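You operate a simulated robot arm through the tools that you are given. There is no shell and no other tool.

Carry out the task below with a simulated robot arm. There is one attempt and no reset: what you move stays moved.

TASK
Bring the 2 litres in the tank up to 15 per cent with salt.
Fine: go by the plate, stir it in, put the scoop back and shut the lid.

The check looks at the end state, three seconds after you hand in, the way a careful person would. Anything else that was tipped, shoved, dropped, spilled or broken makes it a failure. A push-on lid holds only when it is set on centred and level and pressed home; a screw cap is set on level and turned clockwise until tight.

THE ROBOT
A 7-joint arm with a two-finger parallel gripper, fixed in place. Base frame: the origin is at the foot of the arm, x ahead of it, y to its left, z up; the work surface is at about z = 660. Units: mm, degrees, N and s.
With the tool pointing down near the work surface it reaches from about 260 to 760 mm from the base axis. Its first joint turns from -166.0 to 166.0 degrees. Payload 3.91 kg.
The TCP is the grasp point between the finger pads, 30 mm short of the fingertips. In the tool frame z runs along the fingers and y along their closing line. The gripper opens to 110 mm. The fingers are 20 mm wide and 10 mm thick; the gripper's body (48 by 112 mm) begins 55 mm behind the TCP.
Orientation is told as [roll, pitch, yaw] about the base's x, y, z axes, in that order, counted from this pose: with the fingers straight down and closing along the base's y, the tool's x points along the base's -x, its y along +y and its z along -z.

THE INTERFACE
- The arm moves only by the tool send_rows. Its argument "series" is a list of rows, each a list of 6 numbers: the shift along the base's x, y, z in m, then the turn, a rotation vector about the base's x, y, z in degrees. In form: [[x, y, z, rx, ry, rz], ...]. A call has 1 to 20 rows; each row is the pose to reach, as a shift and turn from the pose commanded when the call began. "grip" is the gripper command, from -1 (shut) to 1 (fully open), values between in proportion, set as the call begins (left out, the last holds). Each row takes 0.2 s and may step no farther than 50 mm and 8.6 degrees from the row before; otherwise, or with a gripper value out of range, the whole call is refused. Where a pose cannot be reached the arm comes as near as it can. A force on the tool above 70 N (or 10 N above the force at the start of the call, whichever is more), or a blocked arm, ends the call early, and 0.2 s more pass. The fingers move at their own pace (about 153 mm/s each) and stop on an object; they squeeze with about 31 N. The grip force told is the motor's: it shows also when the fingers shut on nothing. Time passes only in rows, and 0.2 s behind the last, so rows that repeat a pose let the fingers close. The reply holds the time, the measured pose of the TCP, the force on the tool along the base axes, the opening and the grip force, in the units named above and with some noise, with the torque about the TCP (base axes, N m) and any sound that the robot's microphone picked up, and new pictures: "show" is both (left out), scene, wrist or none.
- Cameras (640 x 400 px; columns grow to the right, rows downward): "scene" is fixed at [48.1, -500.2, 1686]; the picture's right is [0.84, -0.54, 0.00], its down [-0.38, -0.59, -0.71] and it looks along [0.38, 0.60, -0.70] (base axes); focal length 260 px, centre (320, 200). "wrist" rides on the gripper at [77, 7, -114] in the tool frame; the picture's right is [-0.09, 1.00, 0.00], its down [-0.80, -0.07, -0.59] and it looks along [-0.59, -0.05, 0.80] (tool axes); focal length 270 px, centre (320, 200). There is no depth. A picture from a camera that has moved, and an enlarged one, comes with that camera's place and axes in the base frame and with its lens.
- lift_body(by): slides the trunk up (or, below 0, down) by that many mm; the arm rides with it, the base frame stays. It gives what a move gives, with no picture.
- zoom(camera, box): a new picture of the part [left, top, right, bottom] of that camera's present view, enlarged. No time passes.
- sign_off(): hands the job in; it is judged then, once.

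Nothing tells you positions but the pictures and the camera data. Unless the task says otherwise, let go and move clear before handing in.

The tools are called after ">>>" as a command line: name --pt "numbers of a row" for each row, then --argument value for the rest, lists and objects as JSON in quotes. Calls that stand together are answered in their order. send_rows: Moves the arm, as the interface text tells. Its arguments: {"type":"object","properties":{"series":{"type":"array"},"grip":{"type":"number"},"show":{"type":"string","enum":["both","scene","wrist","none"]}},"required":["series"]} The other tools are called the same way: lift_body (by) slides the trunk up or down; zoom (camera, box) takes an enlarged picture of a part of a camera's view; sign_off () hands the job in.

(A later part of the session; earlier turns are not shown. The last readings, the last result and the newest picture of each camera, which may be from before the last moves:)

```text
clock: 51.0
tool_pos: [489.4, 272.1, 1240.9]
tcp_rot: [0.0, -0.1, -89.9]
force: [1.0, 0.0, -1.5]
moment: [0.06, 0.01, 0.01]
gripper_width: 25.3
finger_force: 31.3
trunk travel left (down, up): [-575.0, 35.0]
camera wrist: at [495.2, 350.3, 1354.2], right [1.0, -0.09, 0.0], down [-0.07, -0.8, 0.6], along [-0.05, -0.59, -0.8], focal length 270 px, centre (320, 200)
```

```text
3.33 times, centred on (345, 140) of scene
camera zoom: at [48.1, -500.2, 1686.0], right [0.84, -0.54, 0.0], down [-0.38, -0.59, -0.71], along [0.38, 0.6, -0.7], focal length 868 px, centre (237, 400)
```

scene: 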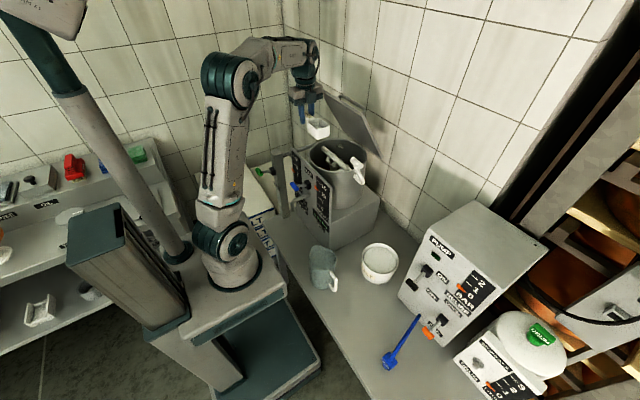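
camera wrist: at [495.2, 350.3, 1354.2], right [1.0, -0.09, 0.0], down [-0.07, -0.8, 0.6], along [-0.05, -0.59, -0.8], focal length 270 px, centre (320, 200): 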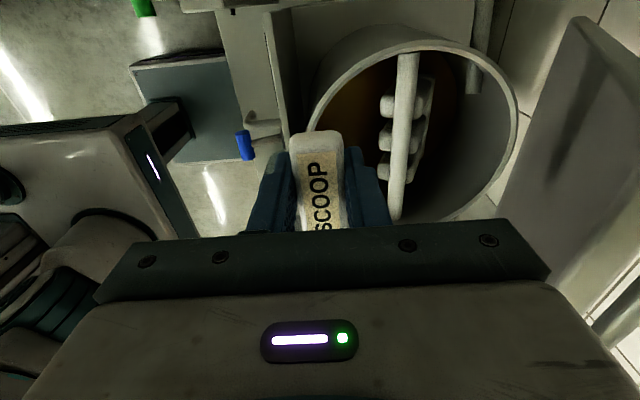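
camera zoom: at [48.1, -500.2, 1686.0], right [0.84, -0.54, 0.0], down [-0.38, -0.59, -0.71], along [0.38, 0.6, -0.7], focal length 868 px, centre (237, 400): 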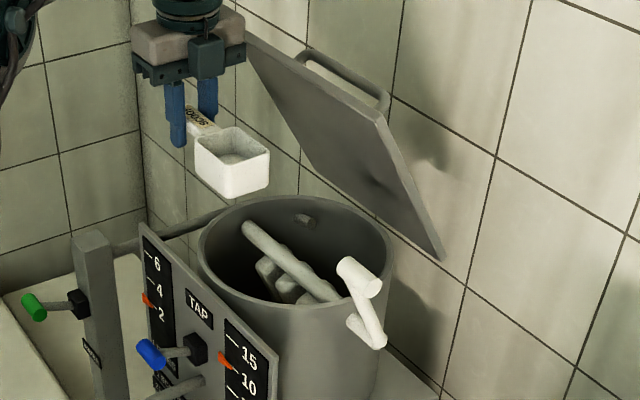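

The cup is above the tank opening, and I can see the paddle shaft inside. I'll roll the scoop about its handle (mouth toward −x) while moving it over the middle of the tank.

>>> send_rows --pt "0.006 0 -0.004 0 -7 0" --pt "0.016 0 -0.01 0 -14 0" --pt "0.028 0 -0.017 0 -21 0" --pt "0.04 0 -0.024 0 -28 0" --pt "0.05 0 -0.03 0 -35 0" --pt "0.056 0 -0.035 0 -42 0" --pt "0.056 0 -0.035 0 -42 0"

>>> zoom --camera "scene" --box '[290, 80, 400, 200]'

```text
clock: 52.6
tool_pos: [543.0, 272.4, 1206.1]
tcp_rot: [42.1, -0.1, -90.1]
force: [0.8, 1.5, -2.0]
moment: [0.11, 0.03, -0.01]
gripper_width: 25.3
finger_force: 30.7
trunk travel left (down, up): [-575.0, 35.0]
camera wrist: at [471.5, 350.4, 1294.6], right [0.74, -0.09, 0.67], down [-0.45, -0.8, 0.39], along [0.5, -0.59, -0.63], focal length 270 px, centre (320, 200)
```

scene: 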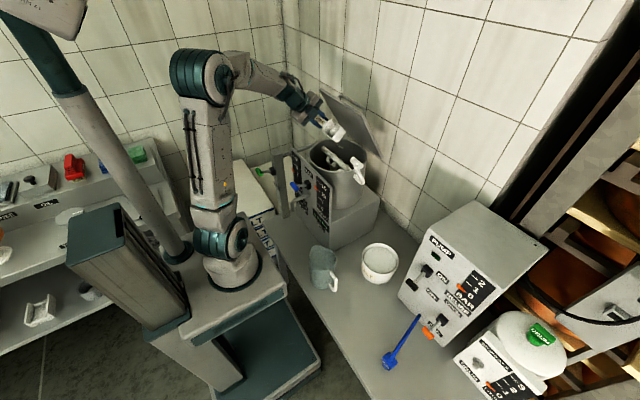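
wrist: 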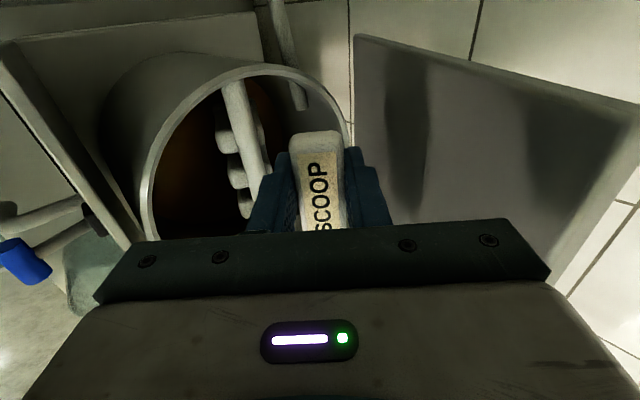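

```text
3.33 times, centred on (345, 140) of scene
camera zoom: at [48.1, -500.2, 1686.0], right [0.84, -0.54, 0.0], down [-0.38, -0.59, -0.71], along [0.38, 0.6, -0.7], focal length 868 px, centre (237, 400)
```

zoom: 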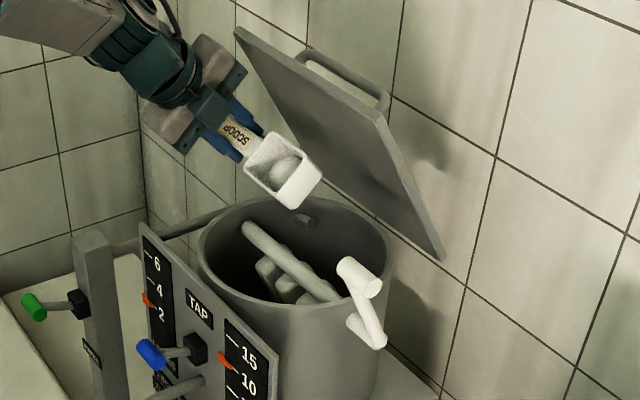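

At 42° the salt is still in the cup, which hangs over the opening. I'll continue the roll past 100° to empty it.

>>> send_rows --pt "0.0 0 0 0 -7 0" --pt "0.0 0 0 0 -14 0" --pt "0.0 0 0 0 -21 0" --pt "0.0 0 0 0 -28 0" --pt "0.0 0 0 0 -35 0" --pt "0.0 0 0 0 -42 0" --pt "0.0 0 0 0 -49 0" --pt "0.0 0 0 0 -56 0" --pt "0.0 0 0 0 -62 0" --pt "0.0 0 0 0 -62 0" --pt "0.0 0 0 0 -62 0"

>>> zoom --camera "scene" --box '[290, 80, 400, 200]'

```text
clock: 55.0
tool_pos: [542.7, 272.9, 1207.0]
tcp_rot: [49.0, -0.1, -90.1]
force: [-0.3, -1.2, -1.5]
moment: [0.07, 0.04, 0.04]
gripper_width: 25.2
finger_force: 31.2
out of reach, approached as far as the arm can: row 2, 3, 4, 5, 6, 7, 8, 9, 10, 11
trunk travel left (down, up): [-575.0, 35.0]
camera wrist: at [461.6, 350.6, 1285.9], right [0.65, -0.09, 0.75], down [-0.5, -0.8, 0.34], along [0.57, -0.59, -0.57], focal length 270 px, centre (320, 200)
```

scene: 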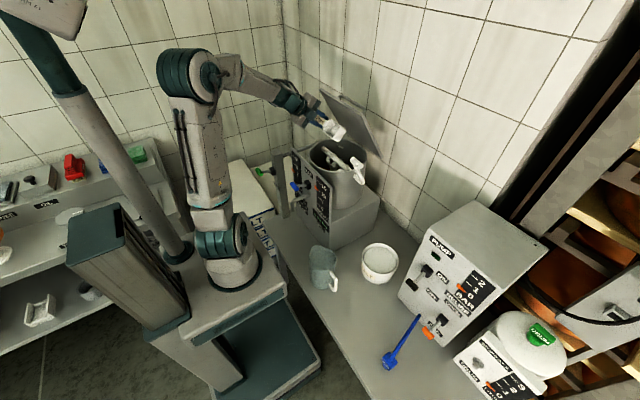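
wrist: 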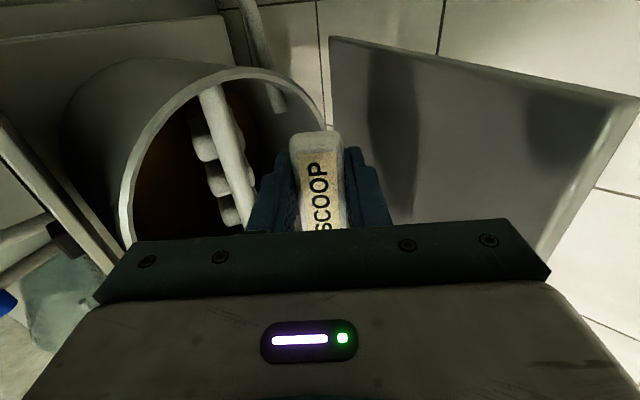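

```text
3.33 times, centred on (345, 140) of scene
camera zoom: at [48.1, -500.2, 1686.0], right [0.84, -0.54, 0.0], down [-0.38, -0.59, -0.71], along [0.38, 0.6, -0.7], focal length 868 px, centre (237, 400)
```

zoom: 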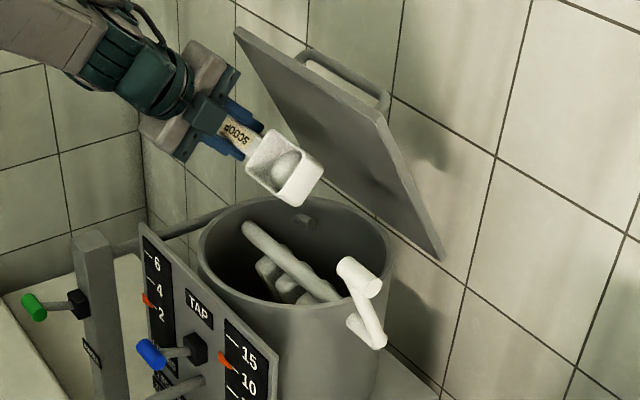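

The arm hits a wrist limit at about 49° of roll because the forearm slopes down. I'll level the scoop, rise, and lower the trunk so the forearm comes from below and the roll can go further.

>>> send_rows --pt "-0.003 0 0.008 0 7 0" --pt "-0.01 0 0.02 0 14 0" --pt "-0.02 0 0.035 0 21 0" --pt "-0.032 0 0.05 0 28 0" --pt "-0.042 0 0.065 0 35 0" --pt "-0.05 0 0.08 0 42 0" --pt "-0.056 0 0.1 0 49.1 0" --pt "-0.056 0 0.12 0 49.1 0" --pt "-0.056 0 0.135 0 49.1 0" --pt "-0.056 0 0.14 0 49.1 0" --pt "-0.056 0 0.14 0 49.1 0" --show "scene"

>>> lift_body --by -150

```text
clock: 57.4
tool_pos: [487.0, 272.2, 1345.0]
tcp_rot: [-0.1, 0.0, -90.0]
force: [-0.5, -0.2, -0.5]
moment: [0.08, -0.02, 0.02]
gripper_width: 25.4
finger_force: 31.0
trunk travel left (down, up): [-575.0, 35.0]
```

scene: 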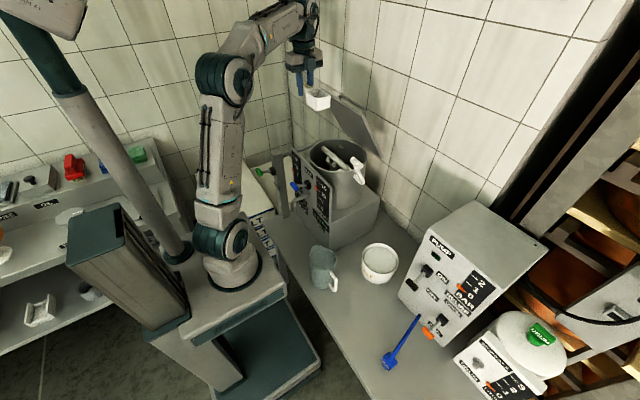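

```text
clock: 59.1
tool_pos: [487.6, 272.0, 1194.6]
tcp_rot: [-0.2, -0.1, -90.0]
force: [-0.1, -0.1, -1.5]
moment: [0.11, -0.01, 0.02]
gripper_width: 24.8
finger_force: 31.0
trunk travel left (down, up): [-425.0, 185.0]
```

The trunk is down 150 mm and the scoop still level. I'll raise the tool and lower the trunk again.

>>> send_rows --pt "0 0 0.02 0 0 0" --pt "0 0 0.05 0 0 0" --pt "0 0 0.08 0 0 0" --pt "0 0 0.11 0 0 0" --pt "0 0 0.135 0 0 0" --pt "0 0 0.15 0 0 0" --pt "0 0 0.15 0 0 0" --show "none"

>>> lift_body --by -140

>>> send_rows --pt "0 0 0.015 0 0 0" --pt "0 0 0.035 0 0 0" --pt "0 0 0.035 0 0 0"

>>> zoom --camera "scene" --box '[290, 80, 400, 200]'

```text
clock: 60.8
tool_pos: [475.4, 268.0, 1287.1]
tcp_rot: [0.1, 0.0, -90.0]
force: [0.6, 0.2, -1.1]
moment: [0.13, 0.0, 0.03]
gripper_width: 25.4
finger_force: 30.8
out of reach, approached as far as the arm can: row 4, 5, 6, 7
trunk travel left (down, up): [-425.0, 185.0]
```

```text
clock: 62.4
tool_pos: [474.8, 267.2, 1147.9]
tcp_rot: [0.1, 0.0, -90.0]
force: [-0.1, 0.8, -1.5]
moment: [0.07, 0.02, 0.02]
gripper_width: 25.2
finger_force: 30.9
trunk travel left (down, up): [-285.0, 325.0]
```

```text
clock: 63.2
tool_pos: [456.4, 247.6, 1163.8]
tcp_rot: [0.4, 0.1, -90.0]
force: [-0.4, -0.7, -0.3]
moment: [0.1, -0.04, -0.03]
gripper_width: 25.2
finger_force: 31.4
out of reach, approached as far as the arm can: row 1, 2, 3
trunk travel left (down, up): [-285.0, 325.0]
camera wrist: at [463.4, 325.3, 1277.7], right [1.0, -0.09, 0.01], down [-0.08, -0.8, 0.59], along [-0.05, -0.59, -0.81], focal length 270 px, centre (320, 200)
```

scene: 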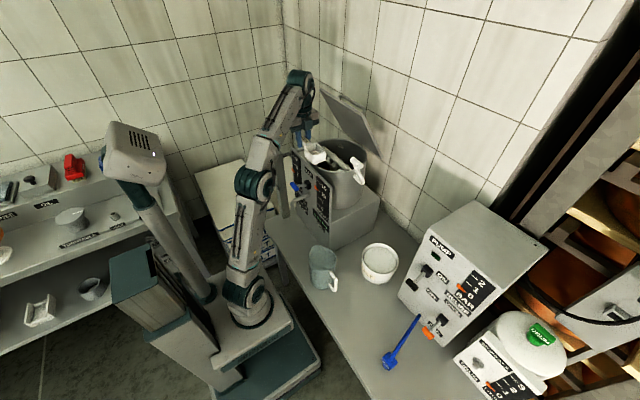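
wrist: 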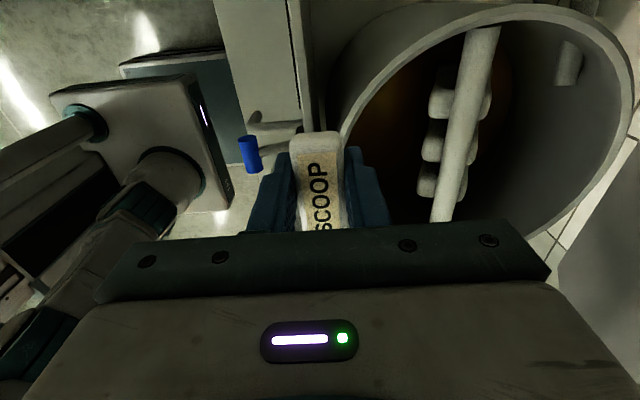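

```text
3.33 times, centred on (345, 140) of scene
camera zoom: at [48.1, -500.2, 1686.0], right [0.84, -0.54, 0.0], down [-0.38, -0.59, -0.71], along [0.38, 0.6, -0.7], focal length 868 px, centre (237, 400)
```

zoom: 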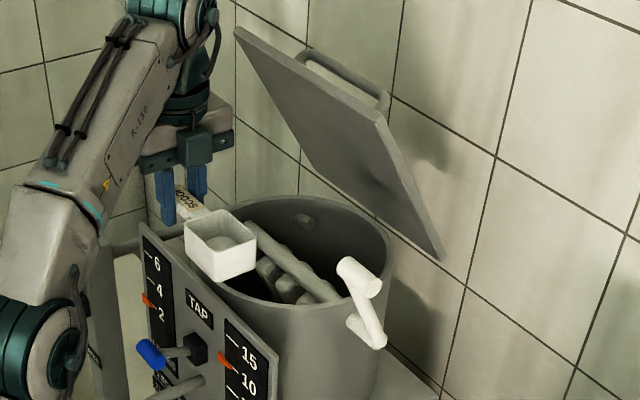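

The trunk is low enough that the arm is stretched with the tool vertical, but rolling brings the wrist closer in. I'll roll now while moving the cup over the tank middle.

>>> send_rows --pt "0.011 0.003 0.004 0 -7.5 0" --pt "0.022 0.006 0.009 0 -15 0" --pt "0.033 0.009 0.014 0 -22.5 0" --pt "0.044 0.012 0.019 0 -30 0" --pt "0.055 0.015 0.024 0 -37.5 0" --pt "0.066 0.018 0.029 0 -45 0" --pt "0.077 0.021 0.034 0 -52.5 0" --pt "0.088 0.024 0.04 0 -60 0" --pt "0.088 0.024 0.04 0 -60 0" --show "scene"

>>> zoom --camera "scene" --box '[290, 80, 400, 200]'

```text
clock: 65.2
tool_pos: [546.3, 275.2, 1200.9]
tcp_rot: [60.2, -0.1, -90.1]
force: [0.8, 1.3, -0.7]
moment: [0.04, 0.03, 0.02]
gripper_width: 25.2
finger_force: 30.9
trunk travel left (down, up): [-285.0, 325.0]
```

scene: 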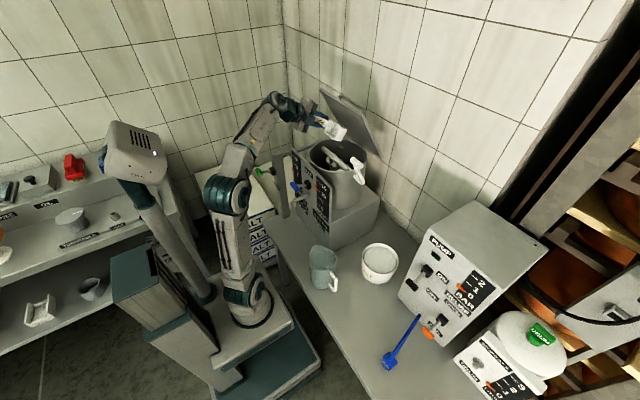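

```text
3.33 times, centred on (345, 140) of scene
camera zoom: at [48.1, -500.2, 1686.0], right [0.84, -0.54, 0.0], down [-0.38, -0.59, -0.71], along [0.38, 0.6, -0.7], focal length 868 px, centre (237, 400)
```

zoom: 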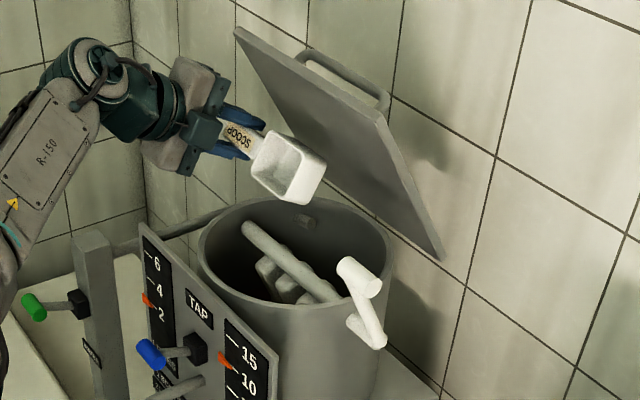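

At 60° the cup already looks empty, so the salt has slid into the tank. I'll keep rolling to make sure all of it is out.

>>> send_rows --pt "0 0 0.0 0 -7.5 0" --pt "0 0 0.0 0 -15 0" --pt "0 0 0.0 0 -22.5 0" --pt "0 0 0.0 0 -30 0" --pt "0 0 0.0 0 -37.5 0" --pt "0 0 0.0 0 -42 0" --pt "0 0 0.0 0 -42 0" --pt "0 0 0.0 0 -42 0"

>>> zoom --camera "scene" --box '[290, 80, 400, 200]'

>>> zoom --camera "scene" --box '[300, 150, 360, 240]'

```text
clock: 67.0
tool_pos: [546.1, 273.4, 1201.8]
tcp_rot: [78.8, 0.1, -90.0]
force: [-0.4, 0.0, -0.3]
moment: [0.01, 0.02, 0.02]
gripper_width: 25.6
finger_force: 31.1
out of reach, approached as far as the arm can: row 3, 4, 5, 6, 7, 8
trunk travel left (down, up): [-285.0, 325.0]
camera wrist: at [435.8, 351.7, 1229.8], right [0.19, -0.09, 0.98], down [-0.6, -0.8, 0.05], along [0.78, -0.59, -0.21], focal length 270 px, centre (320, 200)
```

scene: 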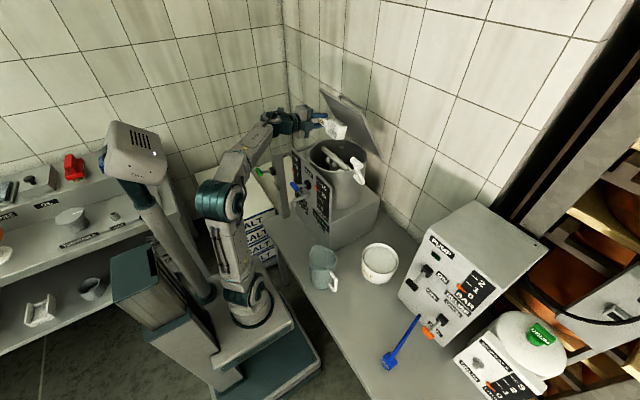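
wrist: 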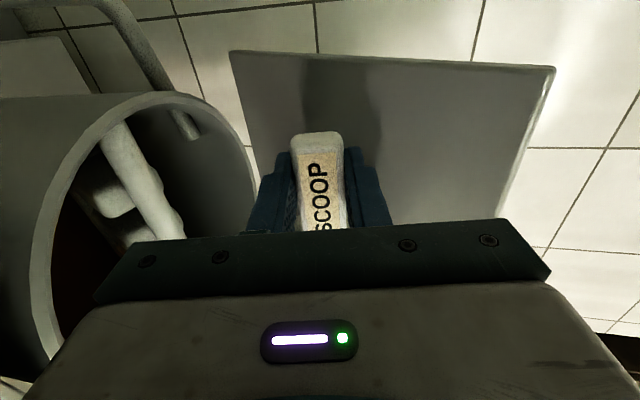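

```text
3.33 times, centred on (345, 140) of scene
camera zoom: at [48.1, -500.2, 1686.0], right [0.84, -0.54, 0.0], down [-0.38, -0.59, -0.71], along [0.38, 0.6, -0.7], focal length 868 px, centre (237, 400)
```

zoom: 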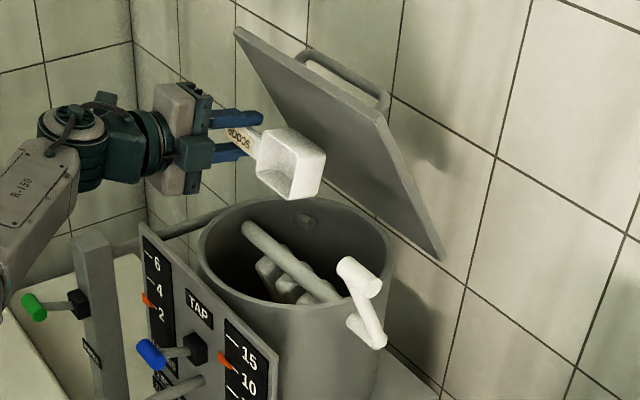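

```text
4.44 times, centred on (330, 195) of scene
camera zoom: at [48.1, -500.2, 1686.0], right [0.84, -0.54, 0.0], down [-0.38, -0.59, -0.71], along [0.38, 0.6, -0.7], focal length 1157 px, centre (276, 222)
```

zoom: 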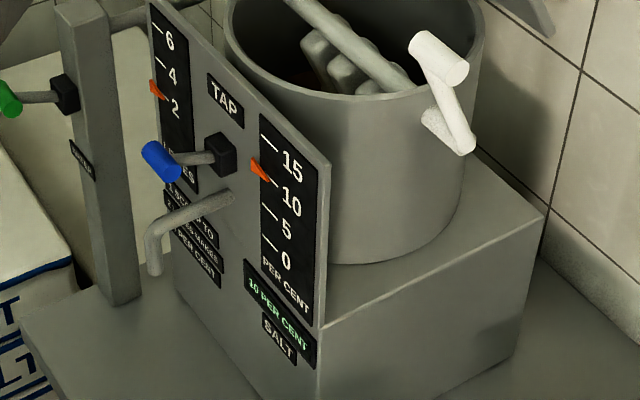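

The cup is empty at 79° of roll, the weight is gone and nothing is spilled outside. I'll roll back to level and head to the scoop's spot on the bench.

>>> send_rows --pt "0 0 0 0 6.3 0" --pt "0 0 0 0 12.6 0" --pt "0 0 0 0 18.8 0" --pt "-0.011 -0.003 -0.004 0 26.3 0" --pt "-0.022 -0.006 -0.009 0 33.8 0" --pt "-0.033 -0.009 -0.014 0 41.3 0" --pt "-0.044 -0.014 -0.019 0 48.8 0" --pt "-0.057 -0.02 -0.024 0 56.3 0" --pt "-0.072 -0.028 -0.029 0 63.8 0" --pt "-0.088 -0.038 -0.034 0 71.3 0" --pt "-0.104 -0.05 -0.04 0 78.8 0" --pt "-0.115 -0.07 -0.04 0 78.8 0" --pt "-0.12 -0.1 -0.04 0 78.8 0" --show "scene"

>>> zoom --camera "scene" --box '[290, 80, 400, 200]'

```text
clock: 69.8
tool_pos: [426.6, 174.4, 1162.1]
tcp_rot: [-0.1, 0.0, -90.0]
force: [0.2, 0.4, 0.6]
moment: [0.03, -0.01, -0.02]
gripper_width: 25.2
finger_force: 30.9
trunk travel left (down, up): [-285.0, 325.0]
```

scene: 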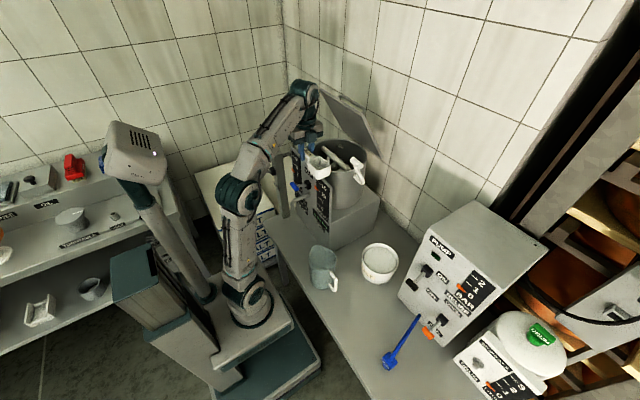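

```text
3.33 times, centred on (345, 140) of scene
camera zoom: at [48.1, -500.2, 1686.0], right [0.84, -0.54, 0.0], down [-0.38, -0.59, -0.71], along [0.38, 0.6, -0.7], focal length 868 px, centre (237, 400)
```

zoom: 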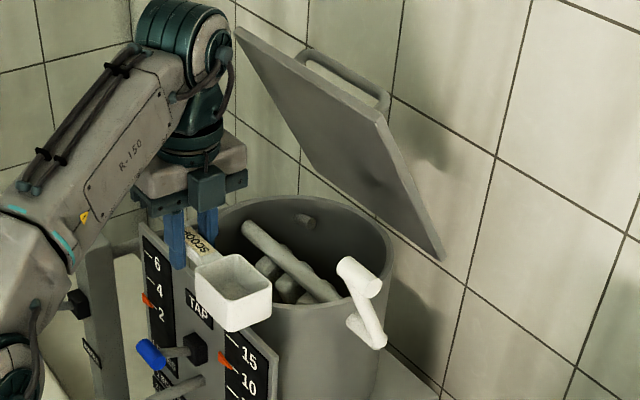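

Empty and level. I'll travel to above the scoop's original place and turn the yaw back to 0.

>>> send_rows --pt "-0.005 -0.02 0 0 0 0" --pt "-0.01 -0.058 0 0 0 0" --pt "-0.015 -0.096 0 0 0 0" --pt "-0.02 -0.134 0 0 0 0" --pt "-0.025 -0.172 0 0 0 0" --pt "-0.03 -0.21 0 0 0 0" --pt "-0.035 -0.248 0 0 0 8" --pt "-0.04 -0.286 -0.02 0 0 16" --pt "-0.045 -0.32 -0.05 0 0 24" --pt "-0.05 -0.35 -0.08 0 0 32" --pt "-0.055 -0.375 -0.11 0 0 40" --pt "-0.06 -0.395 -0.14 0 0 48" --pt "-0.065 -0.41 -0.17 0 0 56" --pt "-0.07 -0.42 -0.2 0 0 64" --pt "-0.075 -0.425 -0.23 0 0 72" --pt "-0.08 -0.43 -0.26 0 0 80" --pt "-0.086 -0.43 -0.29 0 0 88" --pt "-0.087 -0.43 -0.31 0 0 90" --pt "-0.087 -0.43 -0.31 0 0 90"

>>> zoom --camera "scene" --box '[310, 230, 430, 340]'

```text
clock: 73.8
tool_pos: [341.9, -255.8, 849.8]
tcp_rot: [-0.1, 0.0, 0.0]
force: [0.5, 0.3, -0.2]
moment: [-0.02, 0.04, 0.0]
gripper_width: 24.9
finger_force: 30.8
trunk travel left (down, up): [-285.0, 325.0]
camera wrist: at [264.7, -248.5, 964.7], right [0.09, 1.0, 0.0], down [0.8, -0.07, 0.59], along [0.59, -0.05, -0.8], focal length 270 px, centre (320, 200)
```

scene: 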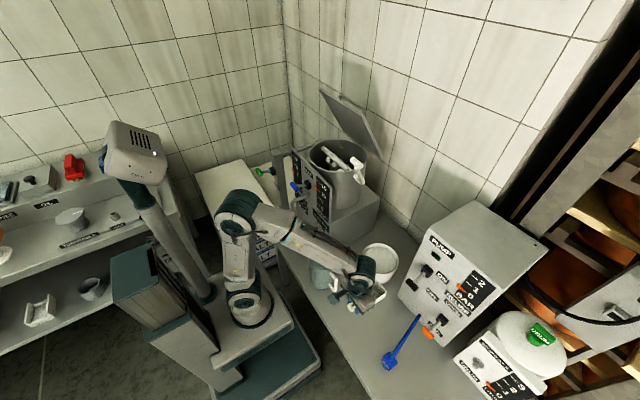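
wrist: 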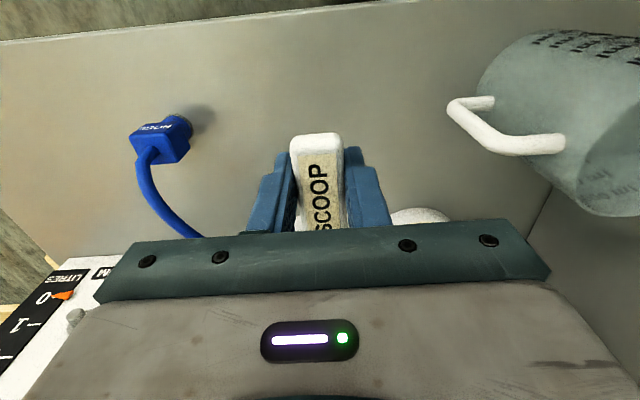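

```text
3.64 times, centred on (370, 285) of scene
camera zoom: at [48.1, -500.2, 1686.0], right [0.84, -0.54, 0.0], down [-0.38, -0.59, -0.71], along [0.38, 0.6, -0.7], focal length 947 px, centre (138, -109)
```

zoom: 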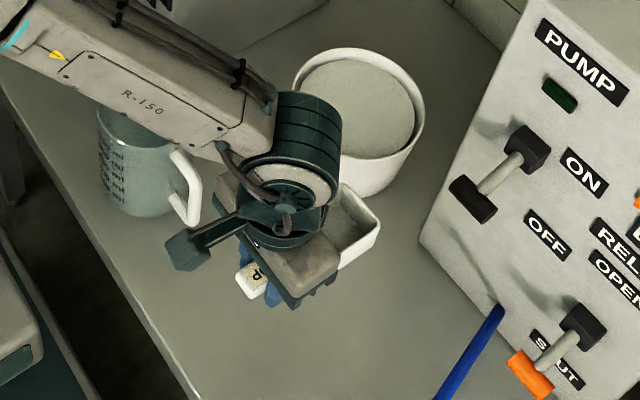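

The handle sits in the grip exactly as when I picked it up. I'll lower to just above the bench, then set it down gently.

>>> send_rows --pt "-0.001 0 -0.04 0 0 0" --pt "-0.001 0 -0.08 0 0 0" --pt "-0.001 0 -0.11 0 0 0" --pt "-0.001 0 -0.13 0 0 0" --pt "-0.001 0 -0.142 0 0 0" --pt "-0.001 0 -0.142 0 0 0" --show "scene"

>>> zoom --camera "scene" --box '[330, 280, 400, 340]'

```text
clock: 75.2
tool_pos: [339.8, -256.7, 708.8]
tcp_rot: [0.0, -0.1, 0.0]
force: [-0.2, 0.2, -0.6]
moment: [0.0, 0.03, 0.04]
gripper_width: 25.0
finger_force: 31.1
trunk travel left (down, up): [-285.0, 325.0]
```

scene: 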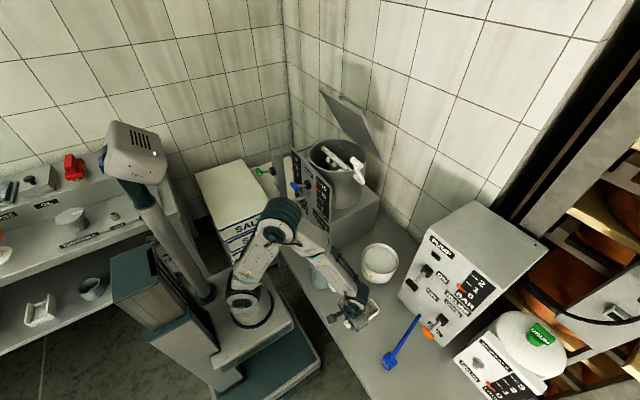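

```text
6.67 times, centred on (365, 310) of scene
camera zoom: at [48.1, -500.2, 1686.0], right [0.84, -0.54, 0.0], down [-0.38, -0.59, -0.71], along [0.38, 0.6, -0.7], focal length 1736 px, centre (20, -533)
```

zoom: 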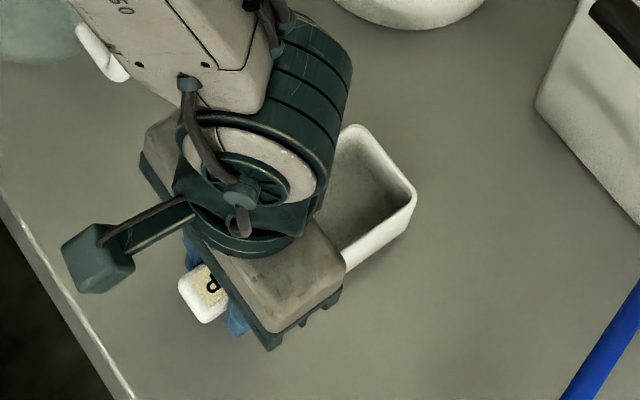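

About 10 mm to go. I'll lower slowly until it touches.

>>> send_rows --pt "0 0 -0.004 0 0 0" --pt "0 0 -0.007 0 0 0" --pt "0 0 -0.009 0 0 0" --pt "0 0 -0.01 0 0 0" --pt "0 0 -0.01 0 0 0" --show "none"

```text
clock: 76.4
tool_pos: [338.8, -257.9, 699.8]
tcp_rot: [0.1, 0.0, 0.1]
force: [0.0, 0.2, -0.9]
moment: [-0.02, 0.03, 0.02]
gripper_width: 25.1
finger_force: 30.7
trunk travel left (down, up): [-285.0, 325.0]
```

The scoop isn't quite on the bench yet, as the force is only its weight. I'll go another couple of mm.

>>> send_rows --pt "0 0 -0.001 0 0 0" --pt "0 0 -0.002 0 0 0" --pt "0 0 -0.002 0 0 0" --show "none"

>>> send_rows --pt "0 0 0 0 0 0" --pt "0 0 0 0 0 0" --show "none"

```text
clock: 77.2
tool_pos: [339.3, -259.0, 699.5]
tcp_rot: [-0.1, -0.2, 0.1]
force: [-1.2, 1.3, 14.8]
moment: [0.05, -0.71, 0.04]
gripper_width: 25.2
finger_force: 31.0
trunk travel left (down, up): [-285.0, 325.0]
```

```text
clock: 77.8
tool_pos: [340.0, -257.8, 697.4]
tcp_rot: [0.1, -0.1, 0.0]
force: [-0.6, -0.7, 15.9]
moment: [-0.03, -0.76, -0.04]
gripper_width: 25.1
finger_force: 31.1
trunk travel left (down, up): [-285.0, 325.0]
```

It's touching down, contact at the cup's rear edge. I'll ease the load and release.

>>> send_rows --pt "0 0.001 0.001 0 0 0" --pt "0 0.001 0.001 0 0 0" --show "none"

>>> send_rows --pt "0 0 0 0 0 0" --pt "0 0 0 0 0 0" --pt "0 0 0 0 0 0" --grip 0.0 --show "none"

>>> send_rows --pt "0 0 0.02 0 0 0" --pt "0 0 0.05 0 0 0" --pt "0 0 0.09 0 0 0" --pt "0 0 0.135 0 0 0" --pt "0 0 0.18 0 0 0" --pt "0 0 0.225 0 0 0" --pt "0 0.03 0.26 0 0 0" --pt "0 0.07 0.28 0 0 0"

>>> zoom --camera "scene" --box '[330, 290, 390, 340]'

>>> zoom --camera "wrist" --box '[200, 0, 440, 200]'

```text
clock: 78.4
tool_pos: [339.5, -256.6, 698.9]
tcp_rot: [0.1, 0.1, 0.0]
force: [0.2, -1.8, 4.2]
moment: [-0.11, -0.17, -0.1]
gripper_width: 25.1
finger_force: 31.2
trunk travel left (down, up): [-285.0, 325.0]
```

```text
clock: 79.2
tool_pos: [339.3, -256.1, 698.1]
tcp_rot: [0.0, -0.1, 0.0]
force: [0.4, -0.6, 0.0]
moment: [-0.02, 0.01, 0.01]
gripper_width: 55.3
finger_force: 0.1
trunk travel left (down, up): [-285.0, 325.0]
```

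```text
clock: 81.0
tool_pos: [339.3, -183.5, 978.5]
tcp_rot: [0.0, 0.1, 0.0]
force: [-0.1, -0.6, 0.9]
moment: [0.02, 0.0, -0.01]
gripper_width: 54.9
finger_force: 0.1
trunk travel left (down, up): [-285.0, 325.0]
camera wrist: at [263.2, -176.5, 1092.9], right [0.09, 1.0, 0.0], down [0.8, -0.07, 0.59], along [0.59, -0.05, -0.8], focal length 270 px, centre (320, 200)
```

scene: 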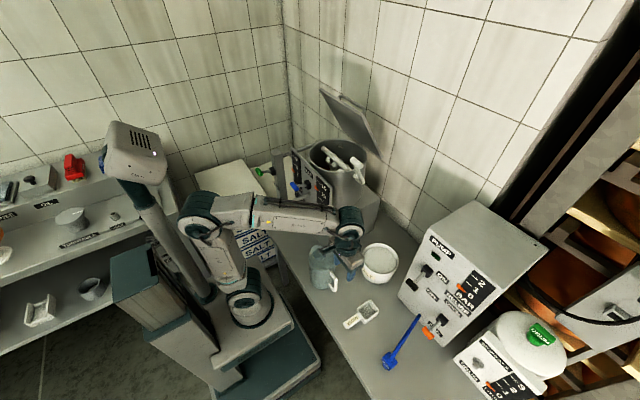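
wrist: 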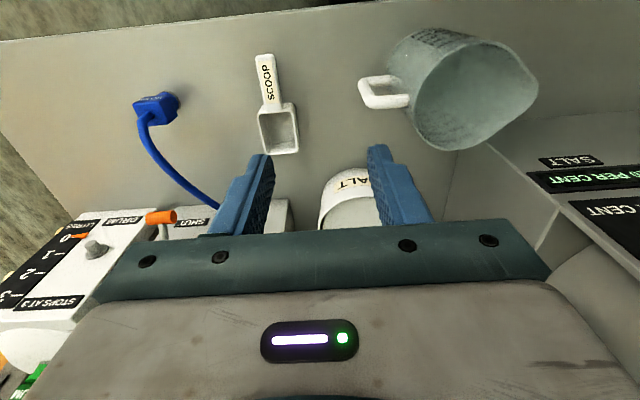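

```text
8.00 times, centred on (360, 315) of scene
camera zoom: at [48.1, -500.2, 1686.0], right [0.84, -0.54, 0.0], down [-0.38, -0.59, -0.71], along [0.38, 0.6, -0.7], focal length 2083 px, centre (0, -720)
```

zoom: 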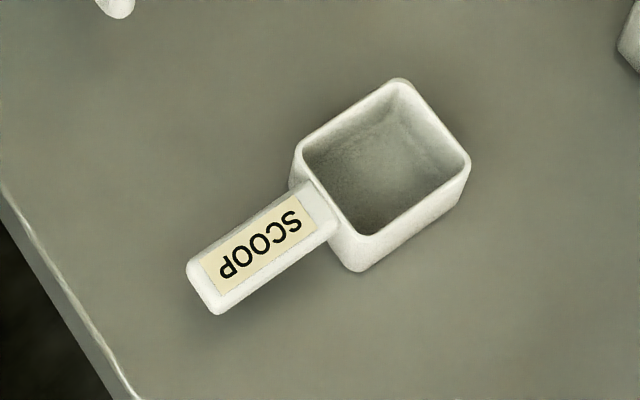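

```text
2.00 times, centred on (320, 100) of wrist
camera zoom: at [263.2, -176.5, 1092.9], right [0.09, 1.0, 0.0], down [0.8, -0.07, 0.59], along [0.59, -0.05, -0.8], focal length 541 px, centre (320, 400)
```

zoom: 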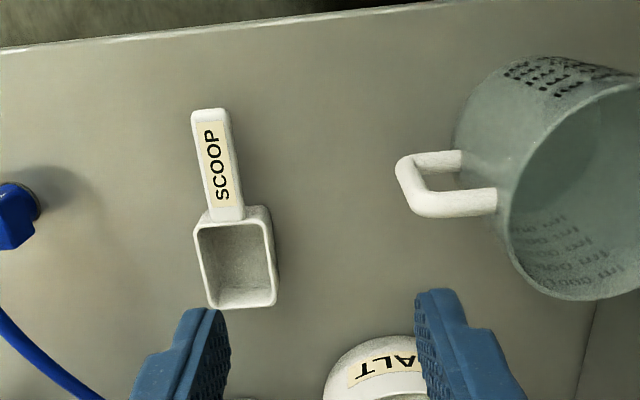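

The scoop is back exactly where it was. Next is stirring with the crank, so I'll raise the trunk and turn the tool to approach the knob from the −y side.

>>> lift_body --by 290

>>> send_rows --pt "0.01 0.0 0.0 0 0 8.2" --pt "0.02 0.0 0.0 0 0 16.4" --pt "0.035 0.0 0.0 0 0 24.6" --pt "0.05 0.0 0.0 0 0 32.8" --pt "0.065 0.01 0.0 0 0 41" --pt "0.08 0.02 0.0 0 0 49.2" --pt "0.1 0.03 0.0 0 0 57.4" --pt "0.12 0.04 0.0 0 0 65.6" --pt "0.14 0.05 0.0 0 0 73.8" --pt "0.16 0.055 0.0 0 0 82" --pt "0.18 0.06 0.0 0 0 90" --pt "0.181 0.06 0.0 0 0 90" --show "none"

>>> send_rows --pt "0 0 0.0 7 0 0" --pt "0 0 0.0 14 0 0" --pt "0 0 0.0 21 0 0" --pt "0 0 0.0 28 0 0" --pt "0 0 0.0 35 0 0" --pt "0 0 0.0 35 0 0"

>>> zoom --camera "wrist" --box '[200, 0, 440, 200]'

>>> zoom --camera "scene" --box '[300, 100, 420, 220]'

```text
clock: 83.9
tool_pos: [340.9, -185.6, 1267.2]
tcp_rot: [0.0, 0.0, -0.1]
force: [-0.2, -0.6, 0.8]
moment: [0.0, 0.02, 0.0]
gripper_width: 55.0
finger_force: 0.0
trunk travel left (down, up): [-575.0, 35.0]
```

```text
clock: 86.5
tool_pos: [520.6, -123.9, 1268.2]
tcp_rot: [0.0, 0.0, 90.0]
force: [-0.4, 0.1, -0.5]
moment: [-0.02, -0.02, 0.02]
gripper_width: 54.9
finger_force: 0.1
trunk travel left (down, up): [-575.0, 35.0]
```

```text
clock: 87.9
tool_pos: [520.0, -124.3, 1268.7]
tcp_rot: [0.1, -35.1, 90.0]
force: [0.6, 0.2, -0.3]
moment: [0.0, 0.05, 0.0]
gripper_width: 54.9
finger_force: 0.1
trunk travel left (down, up): [-575.0, 35.0]
camera wrist: at [514.7, -251.9, 1317.6], right [-1.0, 0.07, 0.05], down [0.07, 0.31, 0.95], along [0.05, 0.95, -0.32], focal length 270 px, centre (320, 200)
```

scene: 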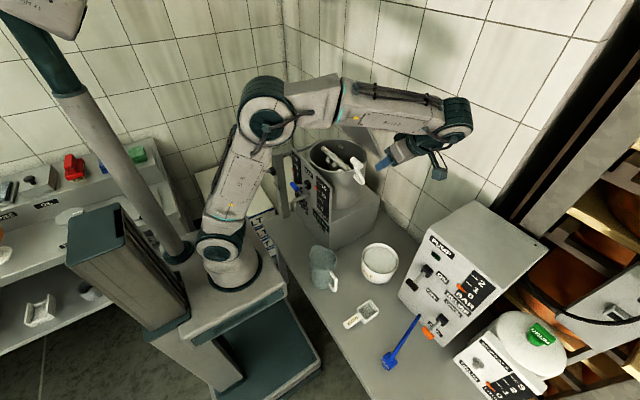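
wrist: 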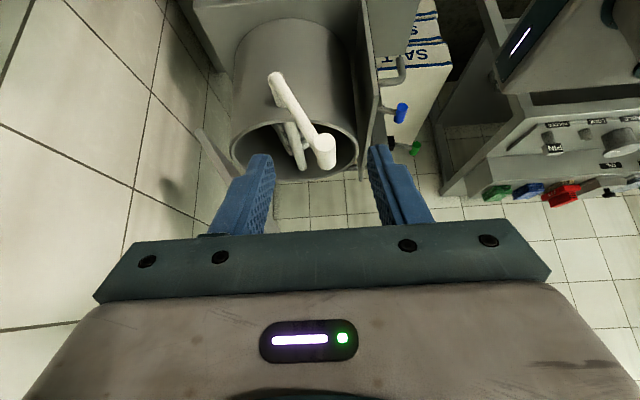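

```text
2.00 times, centred on (320, 100) of wrist
camera zoom: at [514.7, -251.9, 1317.6], right [-1.0, 0.07, 0.05], down [0.07, 0.31, 0.95], along [0.05, 0.95, -0.32], focal length 541 px, centre (320, 400)
```

zoom: 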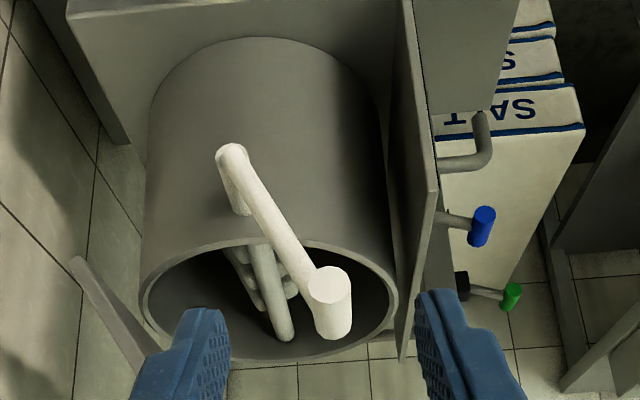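

```text
3.33 times, centred on (360, 160) of scene
camera zoom: at [48.1, -500.2, 1686.0], right [0.84, -0.54, 0.0], down [-0.38, -0.59, -0.71], along [0.38, 0.6, -0.7], focal length 868 px, centre (187, 333)
```

zoom: 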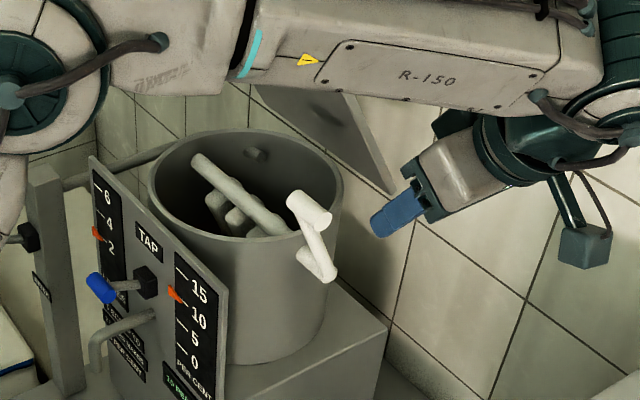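

The knob axis is at about (520, y −9…36, z 1174) and the hub is at (581, 1045.5), radius about 142 mm. I'll bring the open fingers around the knob.

>>> send_rows --pt "0 0.03 -0.023 0 0 0" --pt "0 0.06 -0.047 0 0 0" --pt "0 0.09 -0.07 0 0 0" --pt "0 0.11 -0.087 0 0 0" --pt "0 0.1213 -0.0947 0 0 0" --pt "0 0.1213 -0.0947 0 0 0"

>>> zoom --camera "wrist" --box '[200, 60, 440, 240]'

>>> zoom --camera "scene" --box '[310, 120, 410, 210]'

```text
clock: 89.3
tool_pos: [521.6, -3.1, 1172.2]
tcp_rot: [0.0, -34.9, 90.0]
force: [-1.6, 0.7, 0.0]
moment: [0.02, 0.02, -0.01]
gripper_width: 54.9
finger_force: 0.0
trunk travel left (down, up): [-575.0, 35.0]
camera wrist: at [515.5, -130.7, 1222.5], right [-1.0, 0.07, 0.05], down [0.07, 0.32, 0.95], along [0.05, 0.95, -0.32], focal length 270 px, centre (320, 200)
```

scene: 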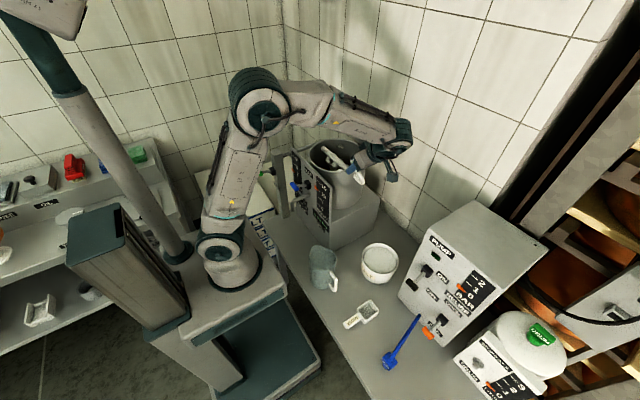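
wrist: 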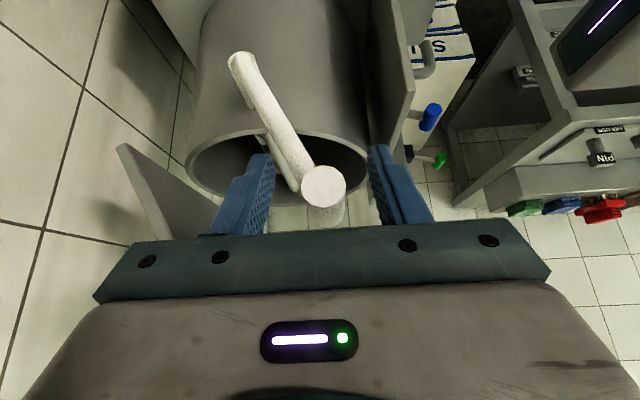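

```text
2.22 times, centred on (320, 150) of wrist
camera zoom: at [515.5, -130.7, 1222.5], right [-1.0, 0.07, 0.05], down [0.07, 0.32, 0.95], along [0.05, 0.95, -0.32], focal length 601 px, centre (320, 311)
```

zoom: 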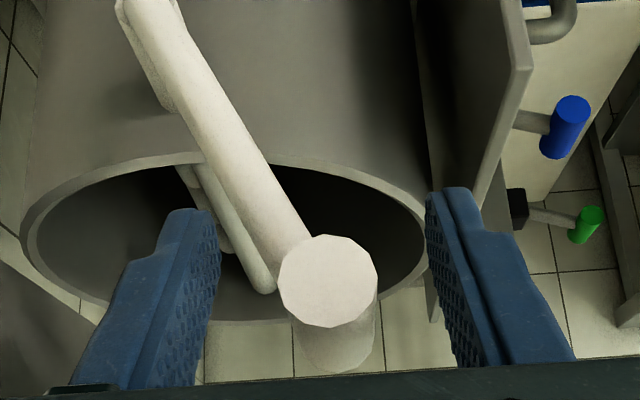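

```text
4.44 times, centred on (360, 165) of scene
camera zoom: at [48.1, -500.2, 1686.0], right [0.84, -0.54, 0.0], down [-0.38, -0.59, -0.71], along [0.38, 0.6, -0.7], focal length 1157 px, centre (142, 356)
```

zoom: 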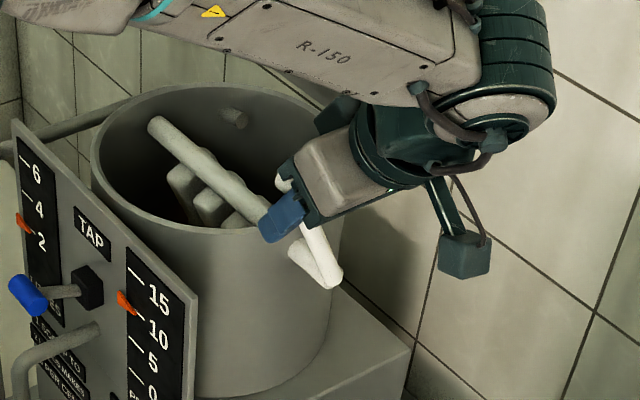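

The knob is well centred between the fingers. I'll ease in 2 mm and close on it.

>>> send_rows --pt "0 0.002 0 0 0 0" --pt "0 0.002 0 0 0 0" --pt "0 0.002 0 0 0 0" --grip -1 --show "none"

>>> send_rows --pt "0 0 0 0 0 0" --pt "0 0 0 0 0 0"

>>> zoom --camera "wrist" --box '[200, 60, 440, 240]'

```text
clock: 90.1
tool_pos: [521.7, -3.2, 1173.6]
tcp_rot: [0.0, -35.0, 89.9]
force: [1.7, -9.6, 3.5]
moment: [-0.8, -0.32, -0.15]
gripper_width: 21.5
finger_force: 45.0
trunk travel left (down, up): [-575.0, 35.0]
```

```text
clock: 90.7
tool_pos: [522.7, -3.0, 1173.4]
tcp_rot: [0.0, -35.1, 90.0]
force: [0.0, -13.6, 3.4]
moment: [-1.11, -0.23, -0.08]
gripper_width: 21.6
finger_force: 44.9
trunk travel left (down, up): [-575.0, 35.0]
camera wrist: at [514.8, -131.2, 1222.4], right [-1.0, 0.07, 0.05], down [0.07, 0.31, 0.95], along [0.05, 0.95, -0.32], focal length 270 px, centre (320, 200)
```

scene: 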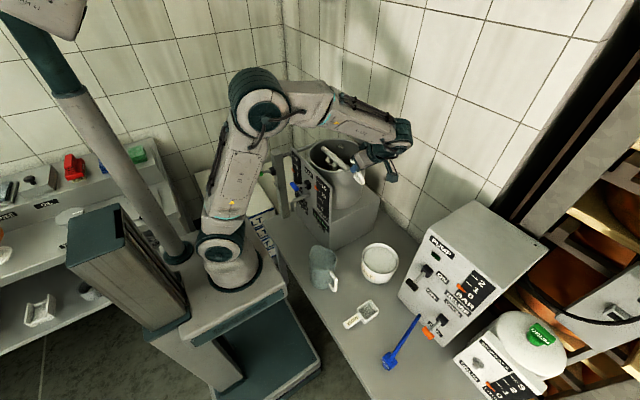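
wrist: 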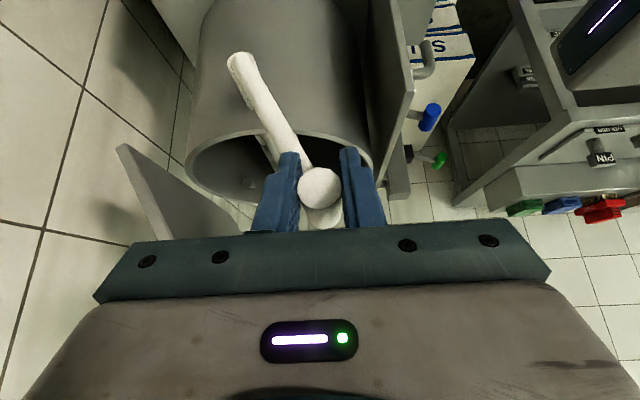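

```text
2.22 times, centred on (320, 150) of wrist
camera zoom: at [514.8, -131.2, 1222.4], right [-1.0, 0.07, 0.05], down [0.07, 0.31, 0.95], along [0.05, 0.95, -0.32], focal length 601 px, centre (320, 311)
```

zoom: 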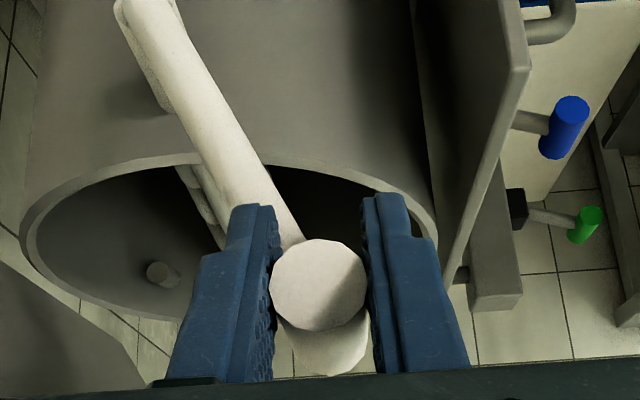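

I'm gripping the 21.6 mm knob, but there's some axial push (−13 N in y). I'll relieve it by easing back 2 mm before cranking.

>>> send_rows --pt "0 -0.002 0 0 0 0" --pt "0 -0.002 0 0 0 0" --show "none"

```text
clock: 91.3
tool_pos: [521.7, -3.2, 1172.9]
tcp_rot: [0.1, -35.1, 90.1]
force: [-0.2, -6.2, -0.2]
moment: [-0.32, -0.02, -0.21]
gripper_width: 21.4
finger_force: 45.1
trunk travel left (down, up): [-575.0, 35.0]
```

Nearly relieved. Now a short test turn of the crank, about 18° over the top toward +x, checking the force.

>>> send_rows --pt "0.0 -0.001 0.0 0 0 0" --pt "0.0102 -0.001 0.0043 0 0 0" --pt "0.0207 -0.001 0.0077 0 0 0" --pt "0.0314 -0.001 0.0104 0 0 0" --pt "0.0424 -0.001 0.0122 0 0 0" --pt "0.0424 -0.001 0.0122 0 0 0"

>>> zoom --camera "scene" --box '[310, 120, 410, 210]'

>>> zoom --camera "wrist" --box '[200, 60, 440, 240]'

```text
clock: 92.7
tool_pos: [563.8, -4.0, 1185.3]
tcp_rot: [0.0, -35.1, 90.1]
force: [-1.8, -0.1, 1.1]
moment: [0.51, 0.17, 0.01]
gripper_width: 21.6
finger_force: 45.0
trunk travel left (down, up): [-575.0, 35.0]
camera wrist: at [557.3, -131.2, 1235.0], right [-1.0, 0.07, 0.05], down [0.07, 0.31, 0.95], along [0.05, 0.95, -0.32], focal length 270 px, centre (320, 200)
```

scene: 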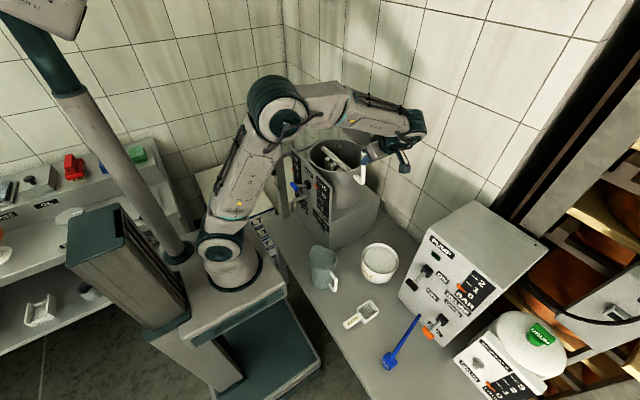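
wrist: 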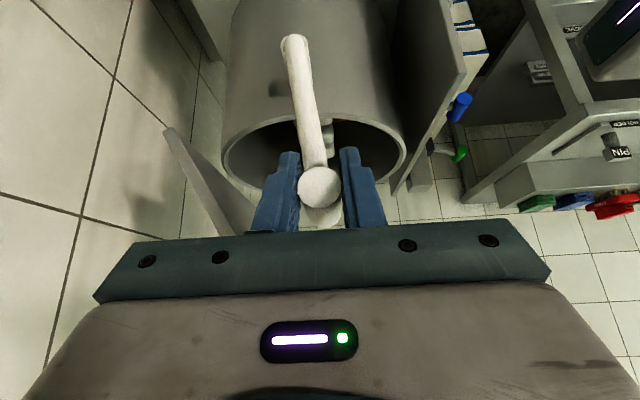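

```text
4.44 times, centred on (360, 165) of scene
camera zoom: at [48.1, -500.2, 1686.0], right [0.84, -0.54, 0.0], down [-0.38, -0.59, -0.71], along [0.38, 0.6, -0.7], focal length 1157 px, centre (142, 356)
```

zoom: 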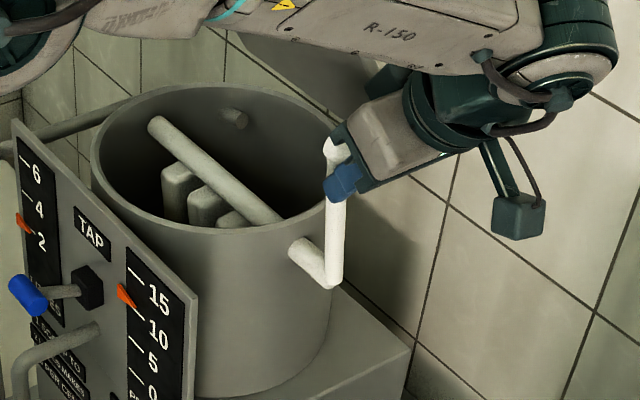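

```text
2.22 times, centred on (320, 150) of wrist
camera zoom: at [557.3, -131.2, 1235.0], right [-1.0, 0.07, 0.05], down [0.07, 0.31, 0.95], along [0.05, 0.95, -0.32], focal length 601 px, centre (320, 311)
```

zoom: 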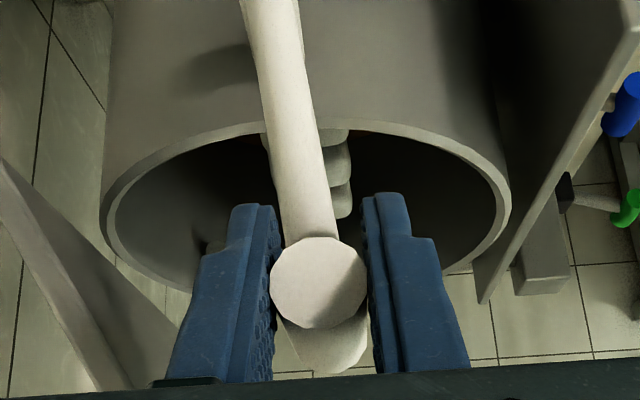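

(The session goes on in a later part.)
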